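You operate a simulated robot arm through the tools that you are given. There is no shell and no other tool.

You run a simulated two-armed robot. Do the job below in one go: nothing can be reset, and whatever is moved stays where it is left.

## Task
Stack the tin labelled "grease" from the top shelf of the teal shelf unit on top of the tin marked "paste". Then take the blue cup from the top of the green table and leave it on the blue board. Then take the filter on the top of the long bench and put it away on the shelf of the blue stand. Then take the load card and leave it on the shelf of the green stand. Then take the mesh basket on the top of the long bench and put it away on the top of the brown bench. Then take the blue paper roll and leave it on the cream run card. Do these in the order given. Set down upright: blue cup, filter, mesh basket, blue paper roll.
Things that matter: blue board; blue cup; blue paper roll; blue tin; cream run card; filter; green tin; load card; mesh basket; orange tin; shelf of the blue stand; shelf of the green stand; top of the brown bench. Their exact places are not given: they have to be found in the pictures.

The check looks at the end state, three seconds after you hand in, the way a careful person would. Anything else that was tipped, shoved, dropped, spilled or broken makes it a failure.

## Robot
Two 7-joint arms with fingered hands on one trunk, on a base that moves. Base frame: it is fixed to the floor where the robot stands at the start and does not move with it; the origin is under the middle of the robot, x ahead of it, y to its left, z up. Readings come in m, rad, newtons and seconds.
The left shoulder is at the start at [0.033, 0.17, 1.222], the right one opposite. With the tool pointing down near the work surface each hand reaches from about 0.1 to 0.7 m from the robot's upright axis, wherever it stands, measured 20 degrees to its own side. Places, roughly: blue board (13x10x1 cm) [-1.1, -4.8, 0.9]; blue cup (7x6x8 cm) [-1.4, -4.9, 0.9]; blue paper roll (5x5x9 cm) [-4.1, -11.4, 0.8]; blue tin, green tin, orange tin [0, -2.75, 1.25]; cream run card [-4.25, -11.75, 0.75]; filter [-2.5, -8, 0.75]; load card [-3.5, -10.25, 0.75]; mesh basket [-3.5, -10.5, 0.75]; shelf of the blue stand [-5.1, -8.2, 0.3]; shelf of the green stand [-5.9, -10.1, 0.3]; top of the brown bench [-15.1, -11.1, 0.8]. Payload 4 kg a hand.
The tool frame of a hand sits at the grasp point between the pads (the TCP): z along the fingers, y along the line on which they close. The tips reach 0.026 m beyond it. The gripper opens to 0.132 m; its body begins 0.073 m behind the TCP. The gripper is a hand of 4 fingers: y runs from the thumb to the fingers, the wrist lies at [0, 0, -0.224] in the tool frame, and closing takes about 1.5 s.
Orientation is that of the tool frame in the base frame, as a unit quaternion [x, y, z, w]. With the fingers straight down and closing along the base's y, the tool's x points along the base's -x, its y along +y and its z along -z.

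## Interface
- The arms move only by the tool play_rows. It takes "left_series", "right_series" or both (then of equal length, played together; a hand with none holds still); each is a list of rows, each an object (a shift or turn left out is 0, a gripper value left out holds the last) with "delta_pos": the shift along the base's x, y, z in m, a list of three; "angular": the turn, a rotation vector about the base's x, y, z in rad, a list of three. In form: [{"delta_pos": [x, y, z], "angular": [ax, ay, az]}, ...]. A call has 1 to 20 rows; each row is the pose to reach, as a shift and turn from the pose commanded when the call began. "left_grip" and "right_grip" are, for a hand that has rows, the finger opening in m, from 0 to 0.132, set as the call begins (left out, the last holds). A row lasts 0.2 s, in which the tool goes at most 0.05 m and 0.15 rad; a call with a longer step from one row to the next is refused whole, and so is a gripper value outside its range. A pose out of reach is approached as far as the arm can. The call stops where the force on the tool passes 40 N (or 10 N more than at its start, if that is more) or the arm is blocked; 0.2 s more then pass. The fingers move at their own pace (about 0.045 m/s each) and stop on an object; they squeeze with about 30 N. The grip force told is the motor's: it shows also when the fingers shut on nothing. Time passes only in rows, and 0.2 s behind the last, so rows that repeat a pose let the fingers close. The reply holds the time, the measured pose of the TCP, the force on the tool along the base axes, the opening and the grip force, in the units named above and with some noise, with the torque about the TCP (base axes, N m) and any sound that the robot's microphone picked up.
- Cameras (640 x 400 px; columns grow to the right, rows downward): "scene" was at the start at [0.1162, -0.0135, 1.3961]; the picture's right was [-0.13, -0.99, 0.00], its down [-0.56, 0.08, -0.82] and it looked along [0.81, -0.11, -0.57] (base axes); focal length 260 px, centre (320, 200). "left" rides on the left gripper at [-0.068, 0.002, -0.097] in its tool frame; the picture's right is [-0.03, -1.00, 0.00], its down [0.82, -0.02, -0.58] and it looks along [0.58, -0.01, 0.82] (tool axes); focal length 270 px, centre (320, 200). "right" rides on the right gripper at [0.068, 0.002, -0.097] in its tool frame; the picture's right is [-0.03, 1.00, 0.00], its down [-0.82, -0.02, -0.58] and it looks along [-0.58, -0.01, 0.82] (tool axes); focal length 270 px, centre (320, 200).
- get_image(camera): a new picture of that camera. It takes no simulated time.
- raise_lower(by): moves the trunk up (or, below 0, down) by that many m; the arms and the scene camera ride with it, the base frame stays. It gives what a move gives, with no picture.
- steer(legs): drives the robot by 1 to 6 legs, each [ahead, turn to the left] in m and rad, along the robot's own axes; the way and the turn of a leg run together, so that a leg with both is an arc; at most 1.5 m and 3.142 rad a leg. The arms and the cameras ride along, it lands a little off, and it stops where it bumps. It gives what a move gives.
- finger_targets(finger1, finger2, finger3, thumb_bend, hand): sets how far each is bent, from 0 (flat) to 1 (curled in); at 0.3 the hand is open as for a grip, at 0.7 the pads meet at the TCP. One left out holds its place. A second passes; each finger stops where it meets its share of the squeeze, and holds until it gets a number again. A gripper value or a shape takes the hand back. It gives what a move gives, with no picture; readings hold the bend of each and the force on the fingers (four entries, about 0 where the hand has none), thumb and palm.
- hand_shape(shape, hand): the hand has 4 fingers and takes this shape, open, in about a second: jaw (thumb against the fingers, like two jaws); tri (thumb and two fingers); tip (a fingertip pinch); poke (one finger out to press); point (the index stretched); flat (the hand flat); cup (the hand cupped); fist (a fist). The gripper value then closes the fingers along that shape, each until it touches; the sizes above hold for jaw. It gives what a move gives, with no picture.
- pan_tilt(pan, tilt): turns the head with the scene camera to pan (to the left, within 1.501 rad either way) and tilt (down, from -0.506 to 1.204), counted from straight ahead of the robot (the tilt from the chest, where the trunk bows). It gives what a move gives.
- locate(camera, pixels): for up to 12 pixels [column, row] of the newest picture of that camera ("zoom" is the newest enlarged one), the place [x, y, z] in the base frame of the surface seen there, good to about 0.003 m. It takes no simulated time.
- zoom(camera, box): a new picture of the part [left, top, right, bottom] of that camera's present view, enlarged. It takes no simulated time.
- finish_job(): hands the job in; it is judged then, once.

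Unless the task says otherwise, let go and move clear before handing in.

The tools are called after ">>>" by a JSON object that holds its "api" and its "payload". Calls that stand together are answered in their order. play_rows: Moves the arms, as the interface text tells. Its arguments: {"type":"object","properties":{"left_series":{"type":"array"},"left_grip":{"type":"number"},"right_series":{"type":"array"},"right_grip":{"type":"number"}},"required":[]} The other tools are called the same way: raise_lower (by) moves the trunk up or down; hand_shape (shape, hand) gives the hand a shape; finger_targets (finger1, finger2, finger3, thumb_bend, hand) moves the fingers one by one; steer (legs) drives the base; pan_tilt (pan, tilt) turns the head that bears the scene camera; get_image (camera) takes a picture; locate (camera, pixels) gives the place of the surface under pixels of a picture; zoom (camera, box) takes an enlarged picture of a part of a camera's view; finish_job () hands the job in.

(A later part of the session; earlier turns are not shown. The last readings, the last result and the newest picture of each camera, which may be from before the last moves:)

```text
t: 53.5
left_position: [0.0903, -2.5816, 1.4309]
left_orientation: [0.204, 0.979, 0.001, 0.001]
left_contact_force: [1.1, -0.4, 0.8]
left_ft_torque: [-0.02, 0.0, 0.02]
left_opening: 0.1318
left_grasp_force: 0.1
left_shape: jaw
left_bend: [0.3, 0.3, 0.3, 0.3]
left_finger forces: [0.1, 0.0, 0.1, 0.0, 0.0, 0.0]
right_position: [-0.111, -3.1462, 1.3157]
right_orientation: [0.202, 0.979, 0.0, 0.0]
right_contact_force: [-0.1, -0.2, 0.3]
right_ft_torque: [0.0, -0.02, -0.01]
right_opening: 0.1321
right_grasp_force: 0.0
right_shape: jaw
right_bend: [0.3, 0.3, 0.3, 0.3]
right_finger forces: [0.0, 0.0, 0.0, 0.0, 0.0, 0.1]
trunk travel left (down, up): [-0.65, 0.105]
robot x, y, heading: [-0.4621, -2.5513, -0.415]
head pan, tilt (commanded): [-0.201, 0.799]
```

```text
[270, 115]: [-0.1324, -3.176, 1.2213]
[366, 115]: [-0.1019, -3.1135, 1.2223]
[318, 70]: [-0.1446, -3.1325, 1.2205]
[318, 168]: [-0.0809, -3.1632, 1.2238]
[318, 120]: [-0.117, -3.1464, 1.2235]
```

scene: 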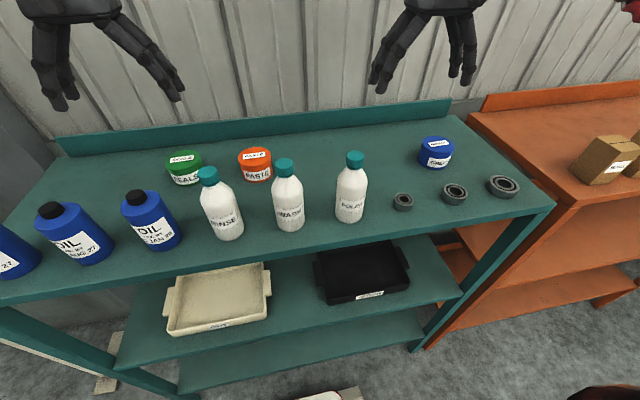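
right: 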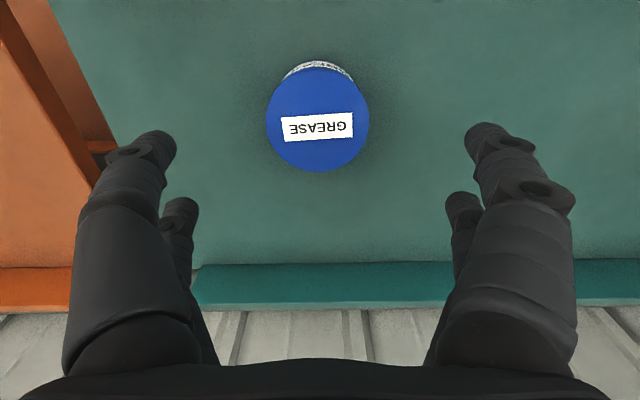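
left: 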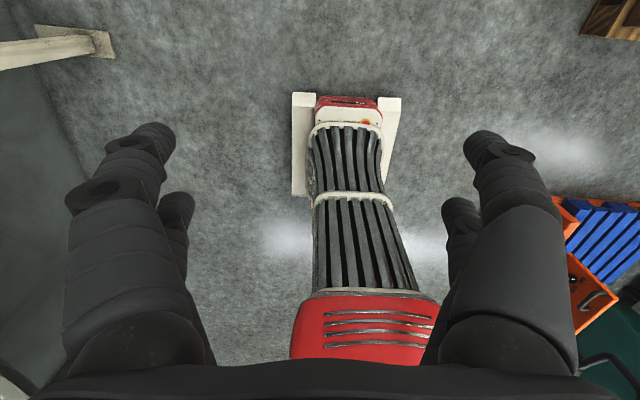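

Lid centre ≈[-0.114,-3.146], diameter ≈7.3 cm. I'll lower to z≈1.203 and close.

>>> {"api": "play_rows", "payload": {"right_series": [{"delta_pos": [-0.001, 0, -0.04]}, {"delta_pos": [-0.003, 0, -0.08]}, {"delta_pos": [-0.003, 0, -0.113]}, {"delta_pos": [-0.003, 0, -0.113]}]}}

>>> {"api": "play_rows", "payload": {"right_series": [{"delta_pos": [0, 0, 0]}, {"delta_pos": [0, 0, 0]}, {"delta_pos": [0, 0, 0]}, {"delta_pos": [0, 0, 0]}, {"delta_pos": [0, 0, 0]}, {"delta_pos": [0, 0, 0]}, {"delta_pos": [0, 0, 0]}, {"delta_pos": [0, 0, 0]}, {"delta_pos": [0, 0, 0]}], "right_grip": 0.04}}

>>> {"api": "get_image", "payload": {"camera": "right"}}

>>> {"api": "get_image", "payload": {"camera": "scene"}}

```text
t: 54.5
left_position: [0.0896, -2.5823, 1.4317]
left_orientation: [0.204, 0.979, 0.0, 0.0]
left_contact_force: [0.1, -0.2, 0.6]
left_ft_torque: [-0.03, 0.02, 0.03]
left_opening: 0.1319
left_grasp_force: 0.0
left_shape: jaw
left_bend: [0.3, 0.3, 0.3, 0.3]
left_finger forces: [0.1, 0.1, 0.0, 0.0, 0.0, 0.1]
right_position: [-0.1139, -3.1465, 1.2026]
right_orientation: [0.202, 0.979, 0.0, 0.001]
right_contact_force: [-0.6, 0.2, -0.3]
right_ft_torque: [0.01, 0.01, -0.01]
right_opening: 0.1318
right_grasp_force: 0.0
right_shape: jaw
right_bend: [0.3, 0.3, 0.3, 0.3]
right_finger forces: [0.0, 0.0, 0.0, 0.1, 0.0, 0.0]
trunk travel left (down, up): [-0.65, 0.105]
robot x, y, heading: [-0.4655, -2.5513, -0.407]
head pan, tilt (commanded): [-0.201, 0.799]
```

```text
t: 56.5
left_position: [0.0908, -2.5822, 1.431]
left_orientation: [0.203, 0.979, 0.0, 0.0]
left_contact_force: [-0.6, -0.1, 0.8]
left_ft_torque: [0.0, -0.03, -0.02]
left_opening: 0.1319
left_grasp_force: 0.0
left_shape: jaw
left_bend: [0.3, 0.3, 0.3, 0.3]
left_finger forces: [0.1, 0.1, 0.1, 0.1, 0.0, 0.1]
right_position: [-0.1139, -3.1465, 1.2015]
right_orientation: [0.202, 0.979, 0.0, 0.0]
right_contact_force: [-1.1, -0.8, 0.1]
right_ft_torque: [-0.01, 0.04, 0.02]
right_opening: 0.052
right_grasp_force: 30.3
right_shape: jaw
right_bend: [0.73, 0.73, 0.73, 0.7]
right_finger forces: [25.5, 28.7, 27.8, 0.0, 25.0, 0.0]
trunk travel left (down, up): [-0.65, 0.105]
robot x, y, heading: [-0.4638, -2.5557, -0.412]
head pan, tilt (commanded): [-0.201, 0.799]
```

```text
taken
```

right: 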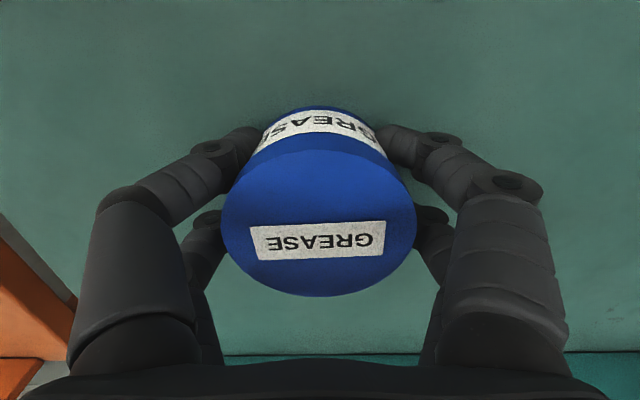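

```text
taken
```

scene: 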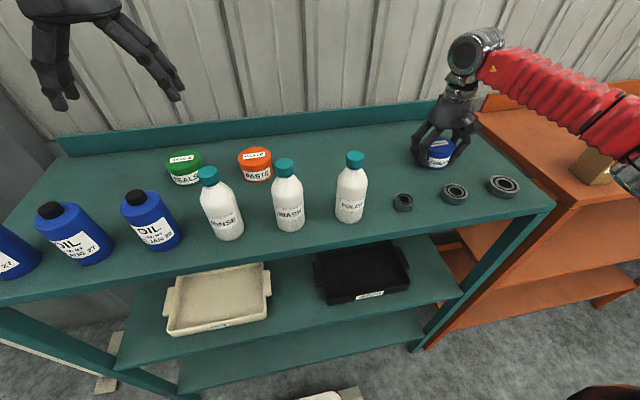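

The tin is held (grip 30 N, opening 0.052). I'll lift it while moving the left hand aside to make room over the PASTE tin.

>>> {"api": "play_rows", "payload": {"right_series": [{"delta_pos": [0, 0, 0.02]}, {"delta_pos": [0, 0, 0.05]}, {"delta_pos": [0, 0, 0.08]}, {"delta_pos": [0, 0, 0.11]}, {"delta_pos": [0, 0, 0.14]}, {"delta_pos": [0, 0, 0.14]}], "left_series": [{"delta_pos": [-0.015, 0.04, 0]}, {"delta_pos": [-0.03, 0.08, 0]}, {"delta_pos": [-0.045, 0.12, 0]}, {"delta_pos": [-0.06, 0.16, 0]}, {"delta_pos": [-0.078, 0.197, 0]}, {"delta_pos": [-0.078, 0.197, 0]}]}}

>>> {"api": "get_image", "payload": {"camera": "scene"}}

```text
t: 57.9
left_position: [0.0146, -2.3866, 1.4322]
left_orientation: [0.204, 0.979, 0.0, 0.0]
left_contact_force: [-0.4, -0.9, -0.7]
left_ft_torque: [0.04, -0.02, -0.04]
left_opening: 0.1319
left_grasp_force: 0.1
left_shape: jaw
left_bend: [0.3, 0.3, 0.3, 0.3]
left_finger forces: [0.0, 0.1, 0.0, 0.0, 0.1, 0.0]
right_position: [-0.1134, -3.148, 1.3427]
right_orientation: [0.202, 0.979, 0.0, -0.002]
right_contact_force: [0.0, -1.1, -3.0]
right_ft_torque: [0.03, 0.01, 0.01]
right_opening: 0.0515
right_grasp_force: 30.0
right_shape: jaw
right_bend: [0.73, 0.73, 0.73, 0.7]
right_finger forces: [26.0, 28.8, 28.1, 0.2, 25.2, 0.1]
trunk travel left (down, up): [-0.65, 0.105]
robot x, y, heading: [-0.4622, -2.5496, -0.41]
head pan, tilt (commanded): [-0.201, 0.799]
```

```text
taken
```

scene: 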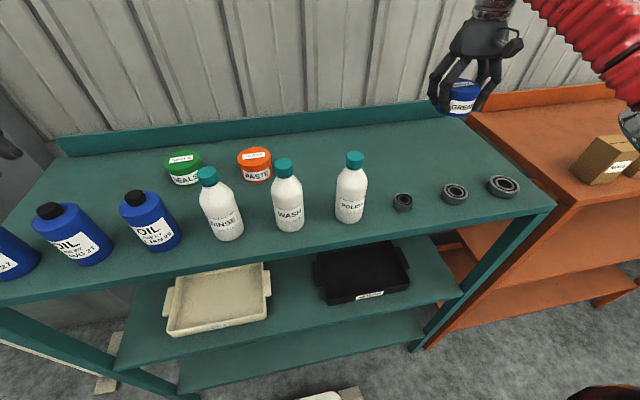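

Tin lifted to z≈1.34 (weight ~3 N). I'll carry it over above PASTE.

>>> {"api": "play_rows", "payload": {"right_series": [{"delta_pos": [0.0217, 0.0381, 0]}, {"delta_pos": [0.0435, 0.0762, 0]}, {"delta_pos": [0.0652, 0.1143, 0]}, {"delta_pos": [0.087, 0.1524, 0]}, {"delta_pos": [0.1087, 0.1905, 0]}, {"delta_pos": [0.1304, 0.2286, 0]}, {"delta_pos": [0.1522, 0.2667, 0]}, {"delta_pos": [0.1739, 0.3048, 0]}, {"delta_pos": [0.1957, 0.3429, 0]}, {"delta_pos": [0.2174, 0.381, 0]}, {"delta_pos": [0.2174, 0.381, 0]}]}}

>>> {"api": "get_image", "payload": {"camera": "right"}}

>>> {"api": "get_image", "payload": {"camera": "scene"}}

```text
t: 60.3
left_position: [0.0142, -2.3867, 1.431]
left_orientation: [0.204, 0.979, 0.001, 0.0]
left_contact_force: [-0.8, -1.1, 0.0]
left_ft_torque: [0.01, -0.04, -0.01]
left_opening: 0.1318
left_grasp_force: 0.1
left_shape: jaw
left_bend: [0.3, 0.3, 0.3, 0.3]
left_finger forces: [0.0, 0.0, 0.1, 0.0, 0.0, 0.1]
right_position: [0.1009, -2.767, 1.3433]
right_orientation: [0.202, 0.979, 0.001, 0.0]
right_contact_force: [0.3, -0.1, -3.6]
right_ft_torque: [0.08, 0.03, 0.01]
right_opening: 0.0514
right_grasp_force: 30.0
right_shape: jaw
right_bend: [0.74, 0.73, 0.73, 0.7]
right_finger forces: [25.9, 29.0, 28.8, 0.1, 25.7, 0.0]
trunk travel left (down, up): [-0.65, 0.105]
robot x, y, heading: [-0.4593, -2.5504, -0.411]
head pan, tilt (commanded): [-0.201, 0.799]
```

```text
taken
```

right: 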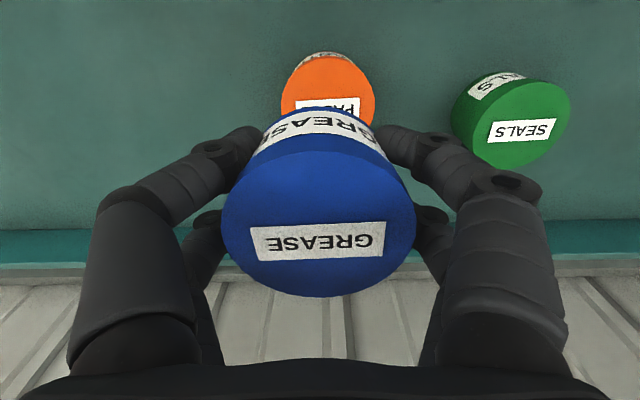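

```text
taken
```

scene: 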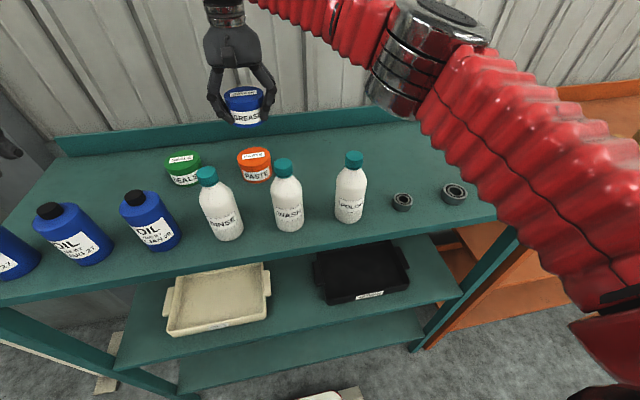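

I'll compare the lid circles of both tins in the right picture: GREASE lid edges at (222,215)/(416,215), PASTE edges at (281,95)/(375,95).

>>> {"api": "locate", "payload": {"camera": "right", "pixels": [[226, 215], [412, 215], [318, 155], [318, 290], [284, 95], [372, 95], [328, 57], [300, 68], [356, 68]]}}

>>> {"api": "locate", "payload": {"camera": "scene", "pixels": [[240, 157], [270, 157], [254, 148], [257, 163], [226, 93], [261, 93], [244, 87], [244, 101]]}}

```text
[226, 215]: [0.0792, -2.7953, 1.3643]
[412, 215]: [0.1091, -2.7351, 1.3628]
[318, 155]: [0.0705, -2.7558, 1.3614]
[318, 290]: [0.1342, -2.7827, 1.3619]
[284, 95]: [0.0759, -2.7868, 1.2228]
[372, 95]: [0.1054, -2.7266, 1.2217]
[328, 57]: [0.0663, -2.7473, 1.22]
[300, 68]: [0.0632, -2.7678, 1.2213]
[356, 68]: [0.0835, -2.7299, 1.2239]
```

```text
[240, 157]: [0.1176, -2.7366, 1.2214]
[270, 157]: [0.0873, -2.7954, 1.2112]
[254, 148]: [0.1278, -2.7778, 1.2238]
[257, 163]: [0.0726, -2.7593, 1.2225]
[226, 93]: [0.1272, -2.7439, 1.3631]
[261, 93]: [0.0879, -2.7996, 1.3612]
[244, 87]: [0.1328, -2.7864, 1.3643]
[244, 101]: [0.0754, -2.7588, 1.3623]
```

GREASE sits at about [0.103,-2.771], PASTE at [0.101,-2.765]; I'll correct by 6 mm while descending to about 1–2 mm above contact and read the force.

>>> {"api": "play_rows", "payload": {"right_series": [{"delta_pos": [-0.001, 0.003, -0.02]}, {"delta_pos": [-0.002, 0.006, -0.045]}, {"delta_pos": [-0.002, 0.006, -0.065]}, {"delta_pos": [-0.002, 0.006, -0.078]}, {"delta_pos": [-0.002, 0.006, -0.085]}, {"delta_pos": [-0.002, 0.006, -0.085]}]}}

>>> {"api": "get_image", "payload": {"camera": "scene"}}

>>> {"api": "zoom", "payload": {"camera": "scene", "box": [190, 90, 318, 170]}}

```text
t: 61.7
left_position: [0.0142, -2.3856, 1.431]
left_orientation: [0.204, 0.979, -0.001, 0.001]
left_contact_force: [-0.3, 0.2, 0.1]
left_ft_torque: [0.02, -0.02, -0.01]
left_opening: 0.132
left_grasp_force: 0.0
left_shape: jaw
left_bend: [0.3, 0.3, 0.3, 0.3]
left_finger forces: [0.1, 0.0, 0.0, 0.1, 0.0, 0.0]
right_position: [0.1013, -2.758, 1.2569]
right_orientation: [0.201, 0.979, 0.0, 0.0]
right_contact_force: [-1.2, -1.2, -2.8]
right_ft_torque: [0.03, -0.03, 0.01]
right_opening: 0.0513
right_grasp_force: 30.3
right_shape: jaw
right_bend: [0.74, 0.73, 0.73, 0.7]
right_finger forces: [26.1, 29.1, 28.8, 0.1, 25.5, 0.1]
trunk travel left (down, up): [-0.65, 0.105]
robot x, y, heading: [-0.4586, -2.549, -0.411]
head pan, tilt (commanded): [-0.201, 0.799]
```

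```text
taken
```

scene: 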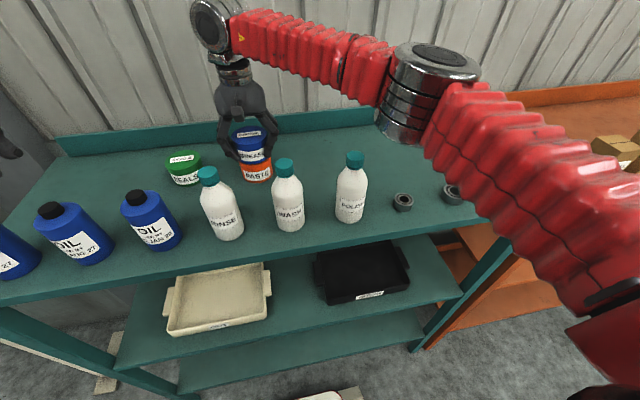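

```text
5.00 times, centred on (254, 130) of scene
```

zoom: 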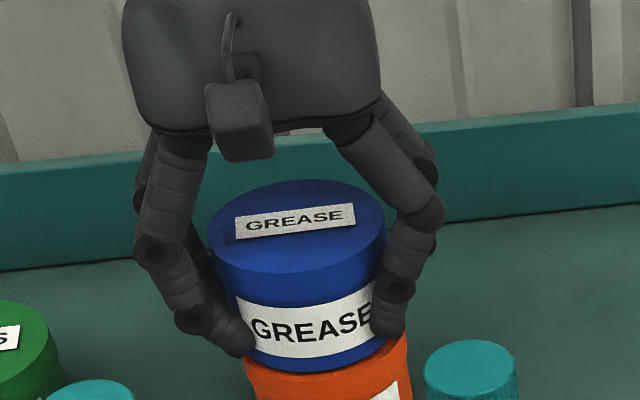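

GREASE is stacked in line with PASTE to within ~3 mm, still hanging ~1 mm (force −2.8 N). I'll nudge down 2 mm and check contact before releasing.

>>> {"api": "play_rows", "payload": {"right_series": [{"delta_pos": [-0.001, -0.002, -0.001]}, {"delta_pos": [-0.001, -0.002, -0.002]}, {"delta_pos": [-0.001, -0.002, -0.002]}]}}

```text
t: 62.5
left_position: [0.015, -2.3863, 1.432]
left_orientation: [0.204, 0.979, -0.001, 0.001]
left_contact_force: [-0.7, -0.3, 0.5]
left_ft_torque: [0.03, 0.0, 0.02]
left_opening: 0.132
left_grasp_force: 0.0
left_shape: jaw
left_bend: [0.3, 0.3, 0.3, 0.3]
left_finger forces: [0.0, 0.1, 0.0, 0.1, 0.0, 0.0]
right_position: [0.0997, -2.7604, 1.2553]
right_orientation: [0.202, 0.979, 0.0, 0.0]
right_contact_force: [-0.2, -0.2, -1.9]
right_ft_torque: [0.01, 0.02, -0.03]
right_opening: 0.0514
right_grasp_force: 30.0
right_shape: jaw
right_bend: [0.74, 0.73, 0.73, 0.7]
right_finger forces: [26.0, 29.1, 28.8, 0.0, 25.5, 0.0]
trunk travel left (down, up): [-0.65, 0.105]
robot x, y, heading: [-0.4631, -2.5526, -0.413]
head pan, tilt (commanded): [-0.201, 0.799]
```

>>> {"api": "play_rows", "payload": {"right_series": [{"delta_pos": [0, 0, -0.001]}, {"delta_pos": [0, 0, -0.001]}]}}

>>> {"api": "zoom", "payload": {"camera": "scene", "box": [222, 130, 286, 170]}}

```text
t: 63.1
left_position: [0.0135, -2.3854, 1.4305]
left_orientation: [0.204, 0.979, 0.0, 0.001]
left_contact_force: [-0.2, 0.5, 0.1]
left_ft_torque: [0.01, 0.0, -0.01]
left_opening: 0.1318
left_grasp_force: 0.0
left_shape: jaw
left_bend: [0.3, 0.3, 0.3, 0.3]
left_finger forces: [0.0, 0.0, 0.0, 0.0, 0.1, 0.0]
right_position: [0.0995, -2.7605, 1.2538]
right_orientation: [0.202, 0.979, 0.0, 0.0]
right_contact_force: [-0.3, 0.6, -2.9]
right_ft_torque: [-0.02, 0.03, 0.0]
right_opening: 0.0512
right_grasp_force: 30.0
right_shape: jaw
right_bend: [0.74, 0.73, 0.73, 0.7]
right_finger forces: [26.2, 29.2, 28.6, 0.0, 25.5, 0.1]
trunk travel left (down, up): [-0.65, 0.105]
robot x, y, heading: [-0.4653, -2.5528, -0.412]
head pan, tilt (commanded): [-0.201, 0.799]
```

```text
10.00 times, centred on (254, 150) of scene
```

zoom: 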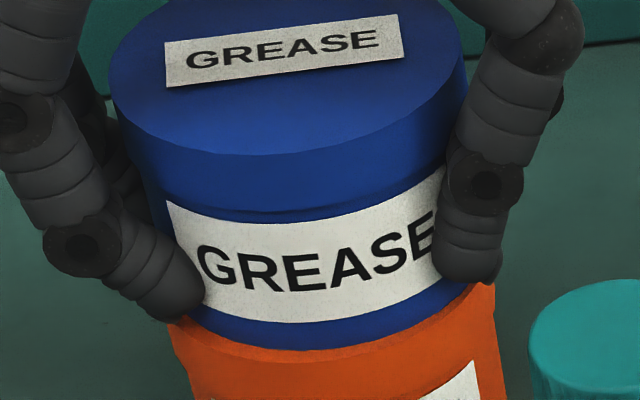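

Still hanging (−2.9 N). I'll keep lowering in 1 mm steps.

>>> {"api": "play_rows", "payload": {"right_series": [{"delta_pos": [0, 0, -0.001]}, {"delta_pos": [0, 0, -0.001]}]}}

>>> {"api": "play_rows", "payload": {"right_series": [{"delta_pos": [0, 0, -0.001]}, {"delta_pos": [0, 0, -0.001]}]}}

```text
t: 63.7
left_position: [0.0148, -2.3863, 1.4325]
left_orientation: [0.204, 0.979, 0.0, 0.001]
left_contact_force: [-0.1, 0.2, 0.2]
left_ft_torque: [0.01, 0.01, 0.0]
left_opening: 0.1317
left_grasp_force: 0.1
left_shape: jaw
left_bend: [0.3, 0.3, 0.3, 0.3]
left_finger forces: [0.0, 0.1, 0.0, 0.0, 0.1, 0.0]
right_position: [0.0997, -2.76, 1.2541]
right_orientation: [0.202, 0.979, -0.001, 0.0]
right_contact_force: [0.6, 0.4, 1.8]
right_ft_torque: [-0.04, -0.01, 0.02]
right_opening: 0.0513
right_grasp_force: 30.3
right_shape: jaw
right_bend: [0.74, 0.73, 0.73, 0.7]
right_finger forces: [26.3, 29.6, 28.5, 0.0, 25.8, 0.0]
trunk travel left (down, up): [-0.65, 0.105]
robot x, y, heading: [-0.4629, -2.5509, -0.411]
head pan, tilt (commanded): [-0.201, 0.799]
```

```text
t: 64.3
left_position: [0.0128, -2.3862, 1.4313]
left_orientation: [0.204, 0.979, 0.0, 0.001]
left_contact_force: [-0.2, -0.4, -0.1]
left_ft_torque: [-0.01, -0.02, 0.01]
left_opening: 0.1319
left_grasp_force: 0.2
left_shape: jaw
left_bend: [0.3, 0.3, 0.3, 0.3]
left_finger forces: [0.1, 0.1, 0.1, 0.0, 0.1, 0.0]
right_position: [0.0997, -2.7597, 1.2534]
right_orientation: [0.202, 0.979, 0.0, 0.002]
right_contact_force: [3.3, 0.2, 11.5]
right_ft_torque: [0.01, -0.05, 0.02]
right_opening: 0.0514
right_grasp_force: 29.6
right_shape: jaw
right_bend: [0.74, 0.73, 0.73, 0.7]
right_finger forces: [27.1, 30.5, 29.2, 0.0, 26.4, 0.0]
trunk travel left (down, up): [-0.65, 0.105]
robot x, y, heading: [-0.4621, -2.5522, -0.412]
head pan, tilt (commanded): [-0.201, 0.799]
```

Contact is clear now (+11.5 N upward), so the tin rests on PASTE. I'll release the pressure by 1 mm, open the fingers, and then look.

>>> {"api": "play_rows", "payload": {"right_series": [{"delta_pos": [0, 0, 0.001]}, {"delta_pos": [0, 0, 0.001]}]}}

>>> {"api": "play_rows", "payload": {"right_series": [{"delta_pos": [0, 0, 0]}, {"delta_pos": [0, 0, 0]}, {"delta_pos": [0, 0, 0]}, {"delta_pos": [0, 0, 0]}, {"delta_pos": [0, 0, 0]}, {"delta_pos": [0, 0, 0]}, {"delta_pos": [0, 0, 0]}, {"delta_pos": [0, 0, 0]}], "right_grip": 0.132}}

>>> {"api": "get_image", "payload": {"camera": "right"}}

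>>> {"api": "get_image", "payload": {"camera": "scene"}}

```text
t: 64.9
left_position: [0.0139, -2.3844, 1.4321]
left_orientation: [0.204, 0.979, 0.0, 0.0]
left_contact_force: [0.7, 0.6, 0.7]
left_ft_torque: [0.0, 0.02, -0.02]
left_opening: 0.1318
left_grasp_force: 0.0
left_shape: jaw
left_bend: [0.3, 0.3, 0.3, 0.3]
left_finger forces: [0.1, 0.0, 0.1, 0.0, 0.0, 0.0]
right_position: [0.0987, -2.7604, 1.2534]
right_orientation: [0.202, 0.979, 0.0, 0.001]
right_contact_force: [1.9, 1.7, 9.8]
right_ft_torque: [-0.02, -0.04, 0.0]
right_opening: 0.0513
right_grasp_force: 29.9
right_shape: jaw
right_bend: [0.74, 0.73, 0.73, 0.7]
right_finger forces: [27.3, 30.6, 29.2, 0.0, 26.4, 0.1]
trunk travel left (down, up): [-0.65, 0.105]
robot x, y, heading: [-0.4588, -2.5534, -0.412]
head pan, tilt (commanded): [-0.201, 0.799]
```

```text
t: 66.7
left_position: [0.0136, -2.3858, 1.4316]
left_orientation: [0.204, 0.979, -0.001, 0.001]
left_contact_force: [0.2, 0.9, -0.3]
left_ft_torque: [-0.02, -0.04, 0.02]
left_opening: 0.1322
left_grasp_force: 0.0
left_shape: jaw
left_bend: [0.3, 0.3, 0.3, 0.3]
left_finger forces: [0.0, 0.0, 0.0, 0.0, 0.0, 0.1]
right_position: [0.1, -2.7616, 1.2535]
right_orientation: [0.202, 0.979, 0.0, -0.001]
right_contact_force: [0.3, 0.1, -0.4]
right_ft_torque: [0.0, -0.03, 0.01]
right_opening: 0.1321
right_grasp_force: 0.0
right_shape: jaw
right_bend: [0.3, 0.3, 0.3, 0.3]
right_finger forces: [0.1, 0.0, 0.1, 0.0, 0.0, 0.0]
trunk travel left (down, up): [-0.65, 0.105]
robot x, y, heading: [-0.4642, -2.552, -0.408]
head pan, tilt (commanded): [-0.201, 0.799]
```

```text
taken
```

right: 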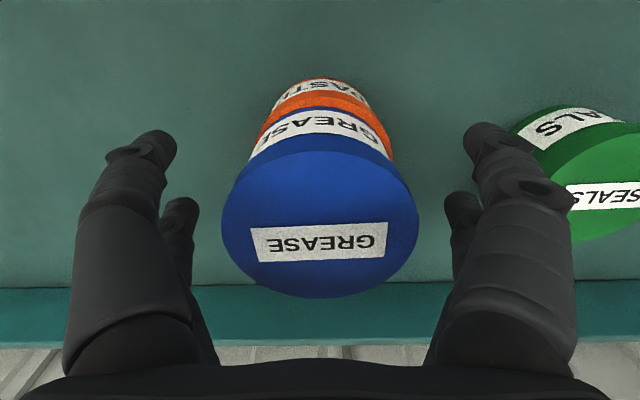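

```text
taken
```

scene: 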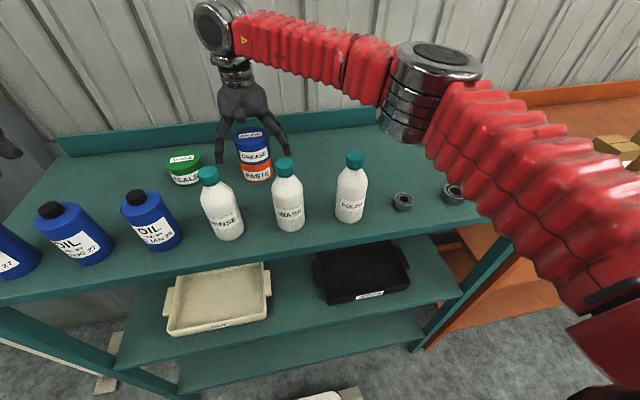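

The stack stands well ((254,155) in scene). I'll raise the right hand straight up and return both hands to their neutral places.

>>> {"api": "play_rows", "payload": {"right_series": [{"delta_pos": [0, 0, 0.03]}, {"delta_pos": [0, 0, 0.07]}, {"delta_pos": [0, 0, 0.11]}, {"delta_pos": [0, 0, 0.15]}, {"delta_pos": [0, 0, 0.172]}, {"delta_pos": [-0.04, -0.02, 0.172]}, {"delta_pos": [-0.07, -0.055, 0.172]}, {"delta_pos": [-0.1, -0.09, 0.172]}, {"delta_pos": [-0.13, -0.125, 0.172]}, {"delta_pos": [-0.16, -0.16, 0.172]}, {"delta_pos": [-0.19, -0.195, 0.172]}, {"delta_pos": [-0.215, -0.235, 0.172]}, {"delta_pos": [-0.215, -0.235, 0.172]}]}}

>>> {"api": "pan_tilt", "payload": {"pan": 0, "tilt": 0.7}}

>>> {"api": "get_image", "payload": {"camera": "scene"}}

```text
t: 69.5
left_position: [0.0146, -2.385, 1.4307]
left_orientation: [0.203, 0.979, -0.001, 0.0]
left_contact_force: [-0.6, -0.6, 0.4]
left_ft_torque: [0.02, 0.04, 0.0]
left_opening: 0.1319
left_grasp_force: 0.0
left_shape: jaw
left_bend: [0.3, 0.3, 0.3, 0.3]
left_finger forces: [0.0, 0.0, 0.0, 0.0, 0.1, 0.0]
right_position: [-0.1142, -2.9938, 1.4272]
right_orientation: [0.202, 0.979, -0.001, 0.0]
right_contact_force: [0.1, 0.5, -0.6]
right_ft_torque: [-0.03, 0.04, 0.0]
right_opening: 0.1317
right_grasp_force: 0.0
right_shape: jaw
right_bend: [0.3, 0.3, 0.3, 0.3]
right_finger forces: [0.0, 0.1, 0.0, 0.0, 0.0, 0.1]
trunk travel left (down, up): [-0.65, 0.105]
robot x, y, heading: [-0.464, -2.553, -0.414]
head pan, tilt (commanded): [-0.201, 0.799]
```

```text
t: 70.2
left_position: [0.014, -2.3854, 1.4308]
left_orientation: [0.204, 0.979, 0.0, 0.001]
left_contact_force: [-0.3, 0.3, -0.2]
left_ft_torque: [-0.02, -0.02, 0.03]
left_opening: 0.132
left_grasp_force: 0.0
left_shape: jaw
left_bend: [0.3, 0.3, 0.3, 0.3]
left_finger forces: [0.0, 0.1, 0.0, 0.0, 0.0, 0.1]
right_position: [-0.1165, -2.996, 1.4264]
right_orientation: [0.202, 0.979, 0.0, 0.001]
right_contact_force: [-0.4, -0.5, -0.2]
right_ft_torque: [0.0, -0.03, 0.0]
right_opening: 0.1318
right_grasp_force: 0.0
right_shape: jaw
right_bend: [0.3, 0.3, 0.3, 0.3]
right_finger forces: [0.1, 0.0, 0.1, 0.1, 0.0, 0.1]
trunk travel left (down, up): [-0.65, 0.105]
robot x, y, heading: [-0.4642, -2.5517, -0.416]
head pan, tilt (commanded): [0.0, 0.7]
```

```text
taken
```

scene: 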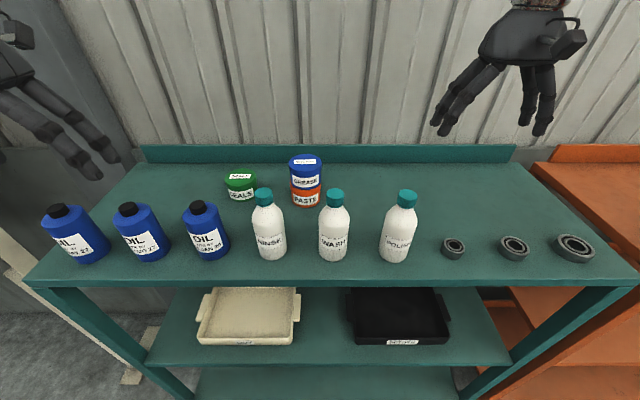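

The stack of GREASE on PASTE stands at (306,180), nothing else moved. I'll back off 0.5 m, then turn right along the aisle in short turns.

>>> {"api": "steer", "payload": {"legs": [[-0.5, 0]]}}

>>> {"api": "play_rows", "payload": {"left_series": [{"delta_pos": [0.02, -0.045, 0]}, {"delta_pos": [0.035, -0.09, 0]}, {"delta_pos": [0.05, -0.13, 0]}, {"delta_pos": [0.06, -0.17, 0]}, {"delta_pos": [0.06, -0.17, 0]}]}}

>>> {"api": "steer", "payload": {"legs": [[0, -0.79]]}}

>>> {"api": "steer", "payload": {"legs": [[0, -0.78]]}}

>>> {"api": "pan_tilt", "payload": {"pan": 0.3, "tilt": 0.4}}

>>> {"api": "get_image", "payload": {"camera": "scene"}}

```text
t: 73.1
left_position: [-0.4355, -2.1901, 1.4319]
left_orientation: [0.205, 0.979, 0.0, 0.001]
left_contact_force: [-1.1, 0.4, 0.4]
left_ft_torque: [-0.02, -0.02, 0.02]
left_opening: 0.1319
left_grasp_force: 0.1
left_shape: jaw
left_bend: [0.3, 0.3, 0.3, 0.3]
left_finger forces: [0.0, 0.1, 0.0, 0.0, 0.0, 0.0]
right_position: [-0.5697, -2.7976, 1.4268]
right_orientation: [0.203, 0.979, 0.0, 0.001]
right_contact_force: [-0.8, -0.5, -0.6]
right_ft_torque: [-0.01, 0.0, -0.01]
right_opening: 0.1319
right_grasp_force: 0.0
right_shape: jaw
right_bend: [0.3, 0.3, 0.3, 0.3]
right_finger forces: [0.0, 0.0, 0.1, 0.0, 0.1, 0.0]
trunk travel left (down, up): [-0.65, 0.105]
robot x, y, heading: [-0.9118, -2.3576, -0.415]
head pan, tilt (commanded): [0.0, 0.7]
```

```text
t: 74.3
left_position: [-0.3781, -2.3584, 1.4317]
left_orientation: [0.205, 0.979, -0.002, 0.003]
left_contact_force: [-0.5, 0.1, -0.4]
left_ft_torque: [0.01, 0.0, 0.02]
left_opening: 0.1321
left_grasp_force: 0.2
left_shape: jaw
left_bend: [0.3, 0.3, 0.3, 0.3]
left_finger forces: [0.1, 0.1, 0.0, 0.0, 0.0, 0.0]
right_position: [-0.5699, -2.7967, 1.4283]
right_orientation: [0.205, 0.979, -0.001, 0.001]
right_contact_force: [0.9, 0.4, 0.2]
right_ft_torque: [-0.02, -0.02, 0.01]
right_opening: 0.1318
right_grasp_force: 0.0
right_shape: jaw
right_bend: [0.3, 0.3, 0.3, 0.3]
right_finger forces: [0.1, 0.1, 0.0, 0.0, 0.0, 0.1]
trunk travel left (down, up): [-0.65, 0.105]
robot x, y, heading: [-0.9117, -2.3533, -0.419]
head pan, tilt (commanded): [0.0, 0.7]
```

```text
t: 77.1
left_position: [-0.5387, -2.7402, 1.4298]
left_orientation: [0.567, 0.824, 0.0, 0.001]
left_contact_force: [0.1, 0.3, 0.1]
left_ft_torque: [-0.01, 0.02, 0.01]
left_opening: 0.1319
left_grasp_force: 0.1
left_shape: jaw
left_bend: [0.3, 0.3, 0.3, 0.3]
left_finger forces: [0.1, 0.0, 0.0, 0.1, 0.0, 0.0]
right_position: [-0.9862, -2.9113, 1.4273]
right_orientation: [0.566, 0.824, 0.0, 0.0]
right_contact_force: [0.4, -0.6, -1.0]
right_ft_torque: [0.0, 0.0, -0.02]
right_opening: 0.1321
right_grasp_force: 0.0
right_shape: jaw
right_bend: [0.3, 0.3, 0.3, 0.3]
right_finger forces: [0.0, 0.0, 0.0, 0.0, 0.0, 0.0]
trunk travel left (down, up): [-0.65, 0.105]
robot x, y, heading: [-0.8713, -2.3354, -1.202]
head pan, tilt (commanded): [0.0, 0.7]
```

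```text
t: 79.7
left_position: [-0.916, -2.8597, 1.4308]
left_orientation: [0.835, 0.55, 0.0, 0.0]
left_contact_force: [0.6, 0.0, -0.7]
left_ft_torque: [0.0, 0.02, -0.02]
left_opening: 0.132
left_grasp_force: 0.1
left_shape: jaw
left_bend: [0.3, 0.3, 0.3, 0.3]
left_finger forces: [0.1, 0.0, 0.0, 0.0, 0.0, 0.0]
right_position: [-1.3555, -2.6697, 1.4267]
right_orientation: [0.835, 0.55, -0.001, -0.001]
right_contact_force: [0.2, -0.6, 0.6]
right_ft_torque: [0.03, 0.0, 0.03]
right_opening: 0.1319
right_grasp_force: 0.1
right_shape: jaw
right_bend: [0.3, 0.3, 0.3, 0.3]
right_finger forces: [0.0, 0.0, 0.0, 0.0, 0.0, 0.0]
trunk travel left (down, up): [-0.65, 0.105]
robot x, y, heading: [-0.8286, -2.3617, -1.975]
head pan, tilt (commanded): [0.0, 0.7]
```

```text
t: 80.5
left_position: [-0.9162, -2.8562, 1.4337]
left_orientation: [0.835, 0.55, -0.001, 0.003]
left_contact_force: [-1.0, 0.5, -0.4]
left_ft_torque: [0.01, 0.01, -0.01]
left_opening: 0.1322
left_grasp_force: 0.1
left_shape: jaw
left_bend: [0.3, 0.3, 0.3, 0.3]
left_finger forces: [0.0, 0.1, 0.1, 0.0, 0.1, 0.0]
right_position: [-1.3554, -2.6668, 1.4286]
right_orientation: [0.835, 0.55, 0.0, 0.002]
right_contact_force: [0.1, 0.2, -0.4]
right_ft_torque: [0.0, -0.02, -0.03]
right_opening: 0.1322
right_grasp_force: 0.0
right_shape: jaw
right_bend: [0.3, 0.3, 0.3, 0.3]
right_finger forces: [0.0, 0.0, 0.0, 0.0, 0.1, 0.0]
trunk travel left (down, up): [-0.65, 0.105]
robot x, y, heading: [-0.8276, -2.3574, -1.973]
head pan, tilt (commanded): [0.3, 0.4]
```

```text
taken
```

scene: 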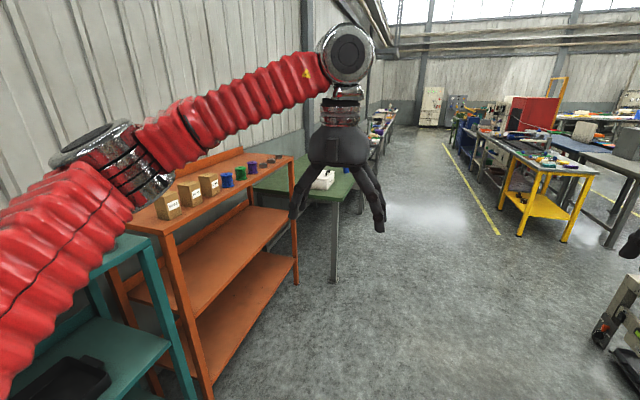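

The aisle ahead is open; the green table's front corner is near (345,200), yellow table at right. I'll measure them before driving.

>>> {"api": "locate", "payload": {"camera": "scene", "pixels": [[335, 282], [295, 282], [342, 196], [352, 190], [600, 340], [520, 235], [500, 232], [325, 180], [390, 180], [560, 260], [372, 172]]}}

>>> {"api": "zoom", "payload": {"camera": "scene", "box": [260, 80, 460, 205]}}

```text
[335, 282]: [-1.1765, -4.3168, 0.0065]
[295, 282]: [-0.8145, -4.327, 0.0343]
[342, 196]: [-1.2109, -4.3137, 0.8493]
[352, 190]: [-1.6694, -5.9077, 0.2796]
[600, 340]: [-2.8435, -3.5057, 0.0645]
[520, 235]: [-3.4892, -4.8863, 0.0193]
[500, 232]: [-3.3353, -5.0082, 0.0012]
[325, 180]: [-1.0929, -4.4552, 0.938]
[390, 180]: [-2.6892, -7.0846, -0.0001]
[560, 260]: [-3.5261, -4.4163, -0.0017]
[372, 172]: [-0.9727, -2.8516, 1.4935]
```

```text
3.20 times, centred on (360, 142) of scene
```

zoom: 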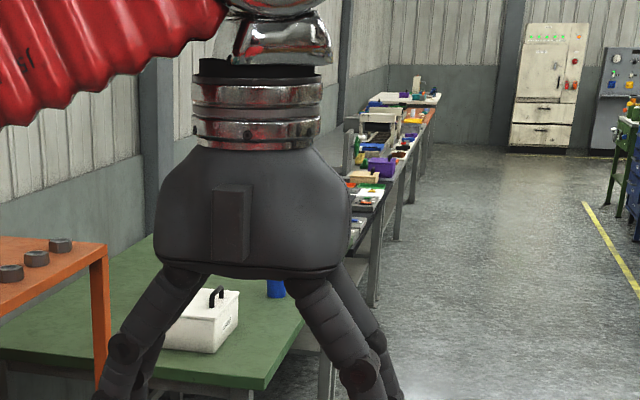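

The green table's near corner is at [-1.21,-4.31,0.85], about 0.36 m further out than the teal edge. I'll steer slightly right and drive 2.3 m to come abreast of the cup.

>>> {"api": "steer", "payload": {"legs": [[0, -0.09], [1.2, 0]]}}

>>> {"api": "get_image", "payload": {"camera": "scene"}}

```text
t: 87.3
left_position: [-1.5417, -3.9201, 1.4323]
left_orientation: [0.861, 0.509, -0.001, 0.0]
left_contact_force: [0.3, 0.4, 0.2]
left_ft_torque: [-0.03, 0.02, 0.0]
left_opening: 0.1322
left_grasp_force: 0.1
left_shape: jaw
left_bend: [0.3, 0.3, 0.3, 0.3]
left_finger forces: [0.0, 0.0, 0.0, 0.0, 0.0, 0.0]
right_position: [-1.9616, -3.689, 1.4278]
right_orientation: [0.86, 0.511, -0.001, 0.001]
right_contact_force: [0.2, 0.1, -0.3]
right_ft_torque: [0.0, 0.0, 0.01]
right_opening: 0.132
right_grasp_force: 0.1
right_shape: jaw
right_bend: [0.3, 0.3, 0.3, 0.3]
right_finger forces: [0.1, 0.0, 0.1, 0.1, 0.0, 0.1]
trunk travel left (down, up): [-0.65, 0.105]
robot x, y, heading: [-1.4084, -3.4302, -2.061]
head pan, tilt (commanded): [0.3, 0.4]
```

```text
taken
```

scene: 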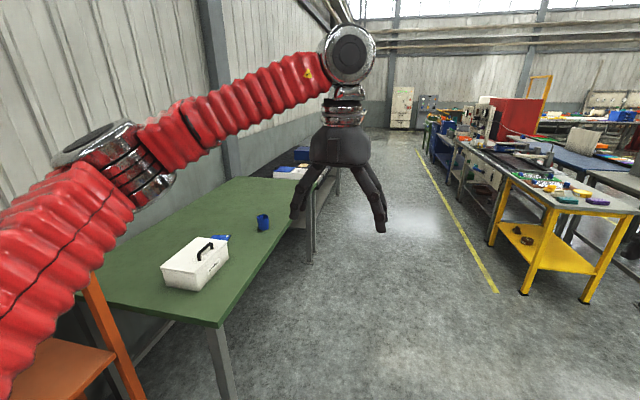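

Now the blue cup shows at (263,222), with something blue at (220,239) behind a white box, likely the board. I'll zoom and locate.

>>> {"api": "zoom", "payload": {"camera": "scene", "box": [140, 170, 320, 300]}}

>>> {"api": "locate", "payload": {"camera": "scene", "pixels": [[263, 222], [222, 239], [200, 250], [217, 325], [305, 205], [228, 180], [310, 262], [225, 395], [245, 255], [165, 278], [228, 258], [495, 290]]}}

```text
3.08 times, centred on (230, 235) of scene
```

zoom: 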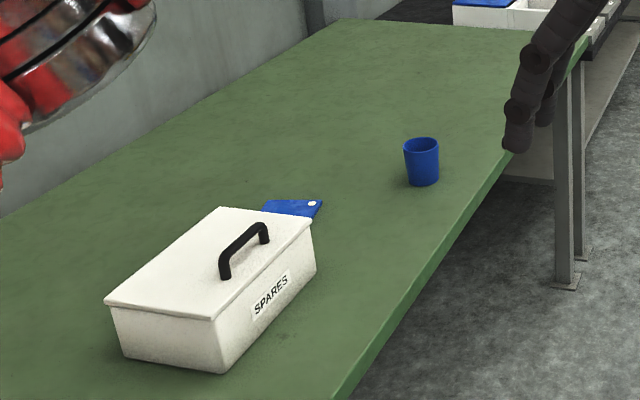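

```text
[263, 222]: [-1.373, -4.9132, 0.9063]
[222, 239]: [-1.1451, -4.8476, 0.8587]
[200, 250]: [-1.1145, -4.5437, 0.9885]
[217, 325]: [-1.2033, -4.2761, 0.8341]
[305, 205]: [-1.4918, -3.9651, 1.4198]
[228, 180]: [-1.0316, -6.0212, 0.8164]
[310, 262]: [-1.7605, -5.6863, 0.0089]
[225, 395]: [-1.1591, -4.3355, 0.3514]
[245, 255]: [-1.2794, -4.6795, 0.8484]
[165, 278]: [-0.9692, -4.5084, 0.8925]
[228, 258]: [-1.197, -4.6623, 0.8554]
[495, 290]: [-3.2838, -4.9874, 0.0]
```

Table front edge runs along about heading −1.947, cup ≈[-1.38,-4.92], board corner ≈[-1.145,-4.848]. I'll drive to a staging spot 0.7 m out from the edge and turn to face it.

>>> {"api": "steer", "payload": {"legs": [[0, -0.057], [1.12, 0]]}}

>>> {"api": "steer", "payload": {"legs": [[0, 0.6]]}}

>>> {"api": "steer", "payload": {"legs": [[0, 0.6]]}}

>>> {"api": "steer", "payload": {"legs": [[0, 0.54]]}}

>>> {"api": "pan_tilt", "payload": {"pan": 0, "tilt": 0.8}}

>>> {"api": "get_image", "payload": {"camera": "scene"}}

```text
t: 93.5
left_position: [-2.1562, -4.8494, 1.4334]
left_orientation: [0.877, 0.481, -0.001, 0.001]
left_contact_force: [-1.0, 0.1, -0.7]
left_ft_torque: [-0.01, -0.02, -0.01]
left_opening: 0.1322
left_grasp_force: 0.0
left_shape: jaw
left_bend: [0.3, 0.3, 0.3, 0.3]
left_finger forces: [0.0, 0.0, 0.0, 0.0, 0.0, 0.1]
right_position: [-2.561, -4.5921, 1.4286]
right_orientation: [0.876, 0.482, 0.0, 0.0]
right_contact_force: [-0.1, 0.2, -0.3]
right_ft_torque: [0.0, 0.01, 0.04]
right_opening: 0.1318
right_grasp_force: 0.0
right_shape: jaw
right_bend: [0.3, 0.3, 0.3, 0.3]
right_finger forces: [0.1, 0.0, 0.0, 0.0, 0.1, 0.0]
trunk travel left (down, up): [-0.65, 0.105]
robot x, y, heading: [-1.9918, -4.369, -2.128]
head pan, tilt (commanded): [0.3, 0.4]
```

```text
t: 95.8
left_position: [-1.8525, -4.8561, 1.4328]
left_orientation: [0.693, 0.721, -0.001, 0.001]
left_contact_force: [-0.3, 0.3, 1.1]
left_ft_torque: [0.04, 0.01, 0.03]
left_opening: 0.1319
left_grasp_force: 0.0
left_shape: jaw
left_bend: [0.3, 0.3, 0.3, 0.3]
left_finger forces: [0.0, 0.0, 0.0, 0.0, 0.1, 0.1]
right_position: [-2.3321, -4.8738, 1.4289]
right_orientation: [0.693, 0.721, 0.0, 0.0]
right_contact_force: [-0.2, 0.6, 0.3]
right_ft_torque: [0.0, 0.0, 0.01]
right_opening: 0.1319
right_grasp_force: 0.1
right_shape: jaw
right_bend: [0.3, 0.3, 0.3, 0.3]
right_finger forces: [0.0, 0.0, 0.0, 0.0, 0.0, 0.0]
trunk travel left (down, up): [-0.65, 0.105]
robot x, y, heading: [-2.0255, -4.3686, -1.521]
head pan, tilt (commanded): [0.3, 0.4]
```

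```text
t: 98.0
left_position: [-1.6057, -4.6749, 1.4328]
left_orientation: [0.449, 0.893, -0.001, 0.001]
left_contact_force: [-1.0, -0.2, 0.0]
left_ft_torque: [0.0, 0.06, -0.02]
left_opening: 0.132
left_grasp_force: 0.0
left_shape: jaw
left_bend: [0.3, 0.3, 0.3, 0.3]
left_finger forces: [0.1, 0.0, 0.0, 0.0, 0.0, 0.1]
right_position: [-1.9911, -4.9599, 1.4302]
right_orientation: [0.449, 0.894, 0.0, 0.001]
right_contact_force: [0.0, 0.9, -0.9]
right_ft_torque: [0.01, 0.01, 0.0]
right_opening: 0.1322
right_grasp_force: 0.1
right_shape: jaw
right_bend: [0.3, 0.3, 0.3, 0.3]
right_finger forces: [0.0, 0.1, 0.1, 0.0, 0.0, 0.0]
trunk travel left (down, up): [-0.65, 0.105]
robot x, y, heading: [-2.0494, -4.3928, -0.928]
head pan, tilt (commanded): [0.3, 0.4]
```

```text
t: 100.1
left_position: [-1.5247, -4.4061, 1.4332]
left_orientation: [0.196, 0.981, 0.0, 0.0]
left_contact_force: [0.0, -0.2, -0.3]
left_ft_torque: [0.0, -0.01, -0.01]
left_opening: 0.1319
left_grasp_force: 0.2
left_shape: jaw
left_bend: [0.3, 0.3, 0.3, 0.3]
left_finger forces: [0.0, 0.0, 0.1, 0.1, 0.0, 0.1]
right_position: [-1.7095, -4.848, 1.4298]
right_orientation: [0.194, 0.981, 0.0, 0.001]
right_contact_force: [0.7, 0.3, 0.4]
right_ft_torque: [-0.02, 0.0, -0.03]
right_opening: 0.1321
right_grasp_force: 0.1
right_shape: jaw
right_bend: [0.3, 0.3, 0.3, 0.3]
right_finger forces: [0.0, 0.0, 0.0, 0.0, 0.0, 0.0]
trunk travel left (down, up): [-0.65, 0.105]
robot x, y, heading: [-2.0635, -4.4221, -0.391]
head pan, tilt (commanded): [0.3, 0.4]
```

```text
t: 101.0
left_position: [-1.526, -4.4078, 1.4356]
left_orientation: [0.196, 0.981, 0.001, 0.001]
left_contact_force: [-0.4, -0.8, 0.2]
left_ft_torque: [0.08, -0.03, -0.05]
left_opening: 0.1321
left_grasp_force: 0.1
left_shape: jaw
left_bend: [0.3, 0.3, 0.3, 0.3]
left_finger forces: [0.0, 0.1, 0.0, 0.1, 0.0, 0.0]
right_position: [-1.7109, -4.8511, 1.4293]
right_orientation: [0.193, 0.981, 0.001, 0.001]
right_contact_force: [-0.2, -0.8, 0.2]
right_ft_torque: [0.03, -0.02, -0.01]
right_opening: 0.132
right_grasp_force: 0.0
right_shape: jaw
right_bend: [0.3, 0.3, 0.3, 0.3]
right_finger forces: [0.0, 0.0, 0.0, 0.1, 0.1, 0.1]
trunk travel left (down, up): [-0.65, 0.105]
robot x, y, heading: [-2.0627, -4.4213, -0.393]
head pan, tilt (commanded): [0.0, 0.799]
```

```text
taken
```

scene: 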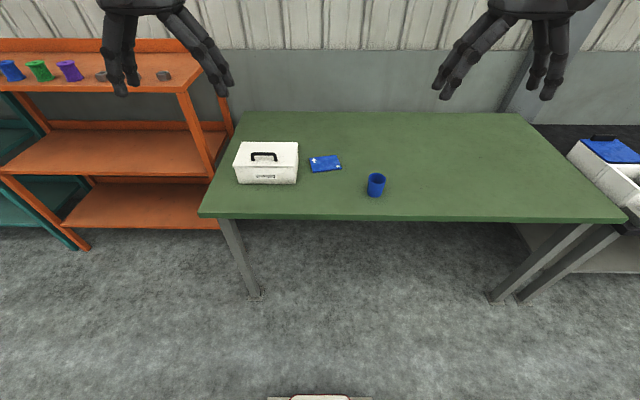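

>>> {"api": "zoom", "payload": {"camera": "scene", "box": [220, 125, 420, 225]}}

>>> {"api": "locate", "payload": {"camera": "scene", "pixels": [[309, 159], [337, 156], [341, 170], [315, 172], [325, 164], [376, 176], [376, 195], [367, 185], [385, 184], [205, 216], [620, 220], [400, 200]]}}

```text
3.20 times, centred on (320, 175) of scene
```

zoom: 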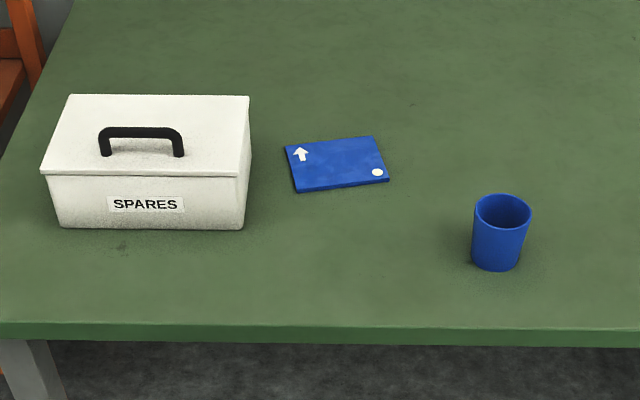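

```text
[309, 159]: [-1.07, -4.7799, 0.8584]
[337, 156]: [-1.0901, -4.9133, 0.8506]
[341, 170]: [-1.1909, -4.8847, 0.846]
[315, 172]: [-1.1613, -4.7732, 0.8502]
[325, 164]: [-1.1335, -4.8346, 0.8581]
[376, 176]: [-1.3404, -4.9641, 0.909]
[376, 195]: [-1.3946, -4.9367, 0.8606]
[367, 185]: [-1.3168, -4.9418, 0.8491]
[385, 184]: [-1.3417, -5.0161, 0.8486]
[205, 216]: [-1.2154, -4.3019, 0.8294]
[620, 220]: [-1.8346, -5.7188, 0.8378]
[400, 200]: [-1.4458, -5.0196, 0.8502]
```

The blue board (≈13×10 cm) is centred near [-1.128,-4.838], top z≈0.858; the cup stands near [-1.36,-4.95]. I'll drive 0.43 m in and lower the trunk 0.2 m.

>>> {"api": "steer", "payload": {"legs": [[0.43, 0]]}}

>>> {"api": "raise_lower", "payload": {"by": -0.2}}

>>> {"api": "get_image", "payload": {"camera": "scene"}}

>>> {"api": "get_image", "payload": {"camera": "right"}}

```text
t: 103.6
left_position: [-1.1283, -4.5672, 1.4357]
left_orientation: [0.195, 0.981, 0.0, 0.002]
left_contact_force: [0.0, -0.1, -0.1]
left_ft_torque: [-0.02, 0.02, 0.0]
left_opening: 0.1324
left_grasp_force: 0.1
left_shape: jaw
left_bend: [0.3, 0.3, 0.3, 0.3]
left_finger forces: [0.1, 0.0, 0.0, 0.0, 0.0, 0.0]
right_position: [-1.3113, -5.0104, 1.4301]
right_orientation: [0.194, 0.981, -0.001, 0.001]
right_contact_force: [0.8, -0.6, 0.0]
right_ft_torque: [0.0, 0.0, -0.01]
right_opening: 0.1318
right_grasp_force: 0.2
right_shape: jaw
right_bend: [0.3, 0.3, 0.3, 0.3]
right_finger forces: [0.1, 0.0, 0.0, 0.1, 0.0, 0.0]
trunk travel left (down, up): [-0.65, 0.105]
robot x, y, heading: [-1.6674, -4.5822, -0.386]
head pan, tilt (commanded): [0.0, 0.799]
```

```text
t: 105.8
left_position: [-1.129, -4.5662, 1.2353]
left_orientation: [0.194, 0.981, -0.001, 0.002]
left_contact_force: [0.3, -0.4, 0.2]
left_ft_torque: [-0.02, 0.03, -0.02]
left_opening: 0.1322
left_grasp_force: 0.0
left_shape: jaw
left_bend: [0.3, 0.3, 0.3, 0.3]
left_finger forces: [0.1, 0.0, 0.0, 0.0, 0.0, 0.0]
right_position: [-1.3124, -5.0103, 1.2317]
right_orientation: [0.194, 0.981, 0.0, 0.0]
right_contact_force: [0.9, 0.1, -0.1]
right_ft_torque: [-0.04, 0.03, -0.01]
right_opening: 0.1321
right_grasp_force: 0.1
right_shape: jaw
right_bend: [0.3, 0.3, 0.3, 0.3]
right_finger forces: [0.1, 0.0, 0.0, 0.1, 0.0, 0.0]
trunk travel left (down, up): [-0.45, 0.305]
robot x, y, heading: [-1.6701, -4.5824, -0.388]
head pan, tilt (commanded): [0.0, 0.799]
```

```text
taken
```

scene: 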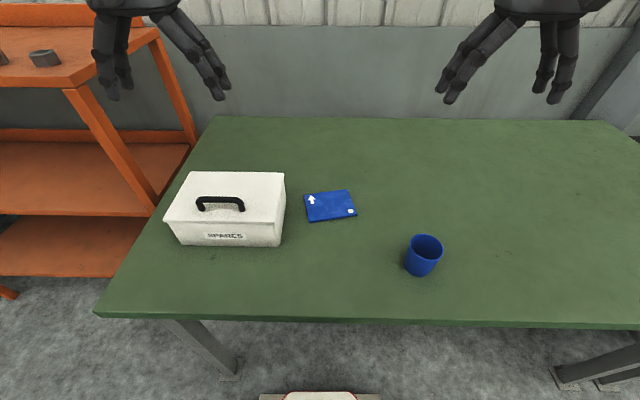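

```text
taken
```

right: 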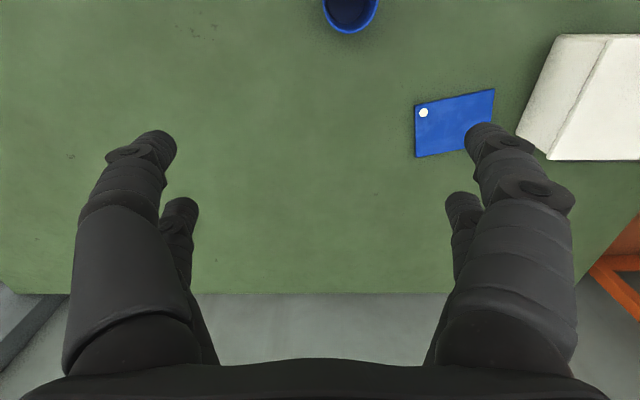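

>>> {"api": "zoom", "payload": {"camera": "scene", "box": [380, 215, 460, 290]}}

>>> {"api": "locate", "payload": {"camera": "scene", "pixels": [[409, 243], [443, 247], [428, 235], [424, 260], [418, 275], [304, 196], [349, 191], [356, 214], [310, 221], [330, 205], [420, 290]]}}

```text
5.33 times, centred on (420, 252) of scene
```

zoom: 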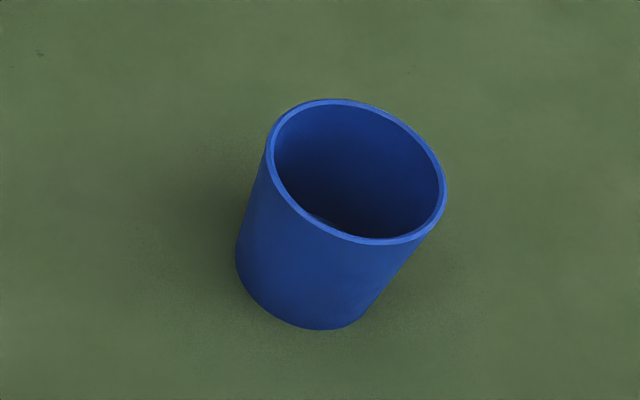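

```text
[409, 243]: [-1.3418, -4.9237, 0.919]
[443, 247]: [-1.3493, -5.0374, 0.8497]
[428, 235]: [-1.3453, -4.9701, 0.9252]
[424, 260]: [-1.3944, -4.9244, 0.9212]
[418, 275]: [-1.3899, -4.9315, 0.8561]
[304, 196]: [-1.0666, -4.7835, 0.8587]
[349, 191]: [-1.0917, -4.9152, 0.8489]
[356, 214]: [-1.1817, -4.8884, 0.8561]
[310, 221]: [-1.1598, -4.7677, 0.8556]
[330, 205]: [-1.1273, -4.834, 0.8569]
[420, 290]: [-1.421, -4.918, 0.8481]
```

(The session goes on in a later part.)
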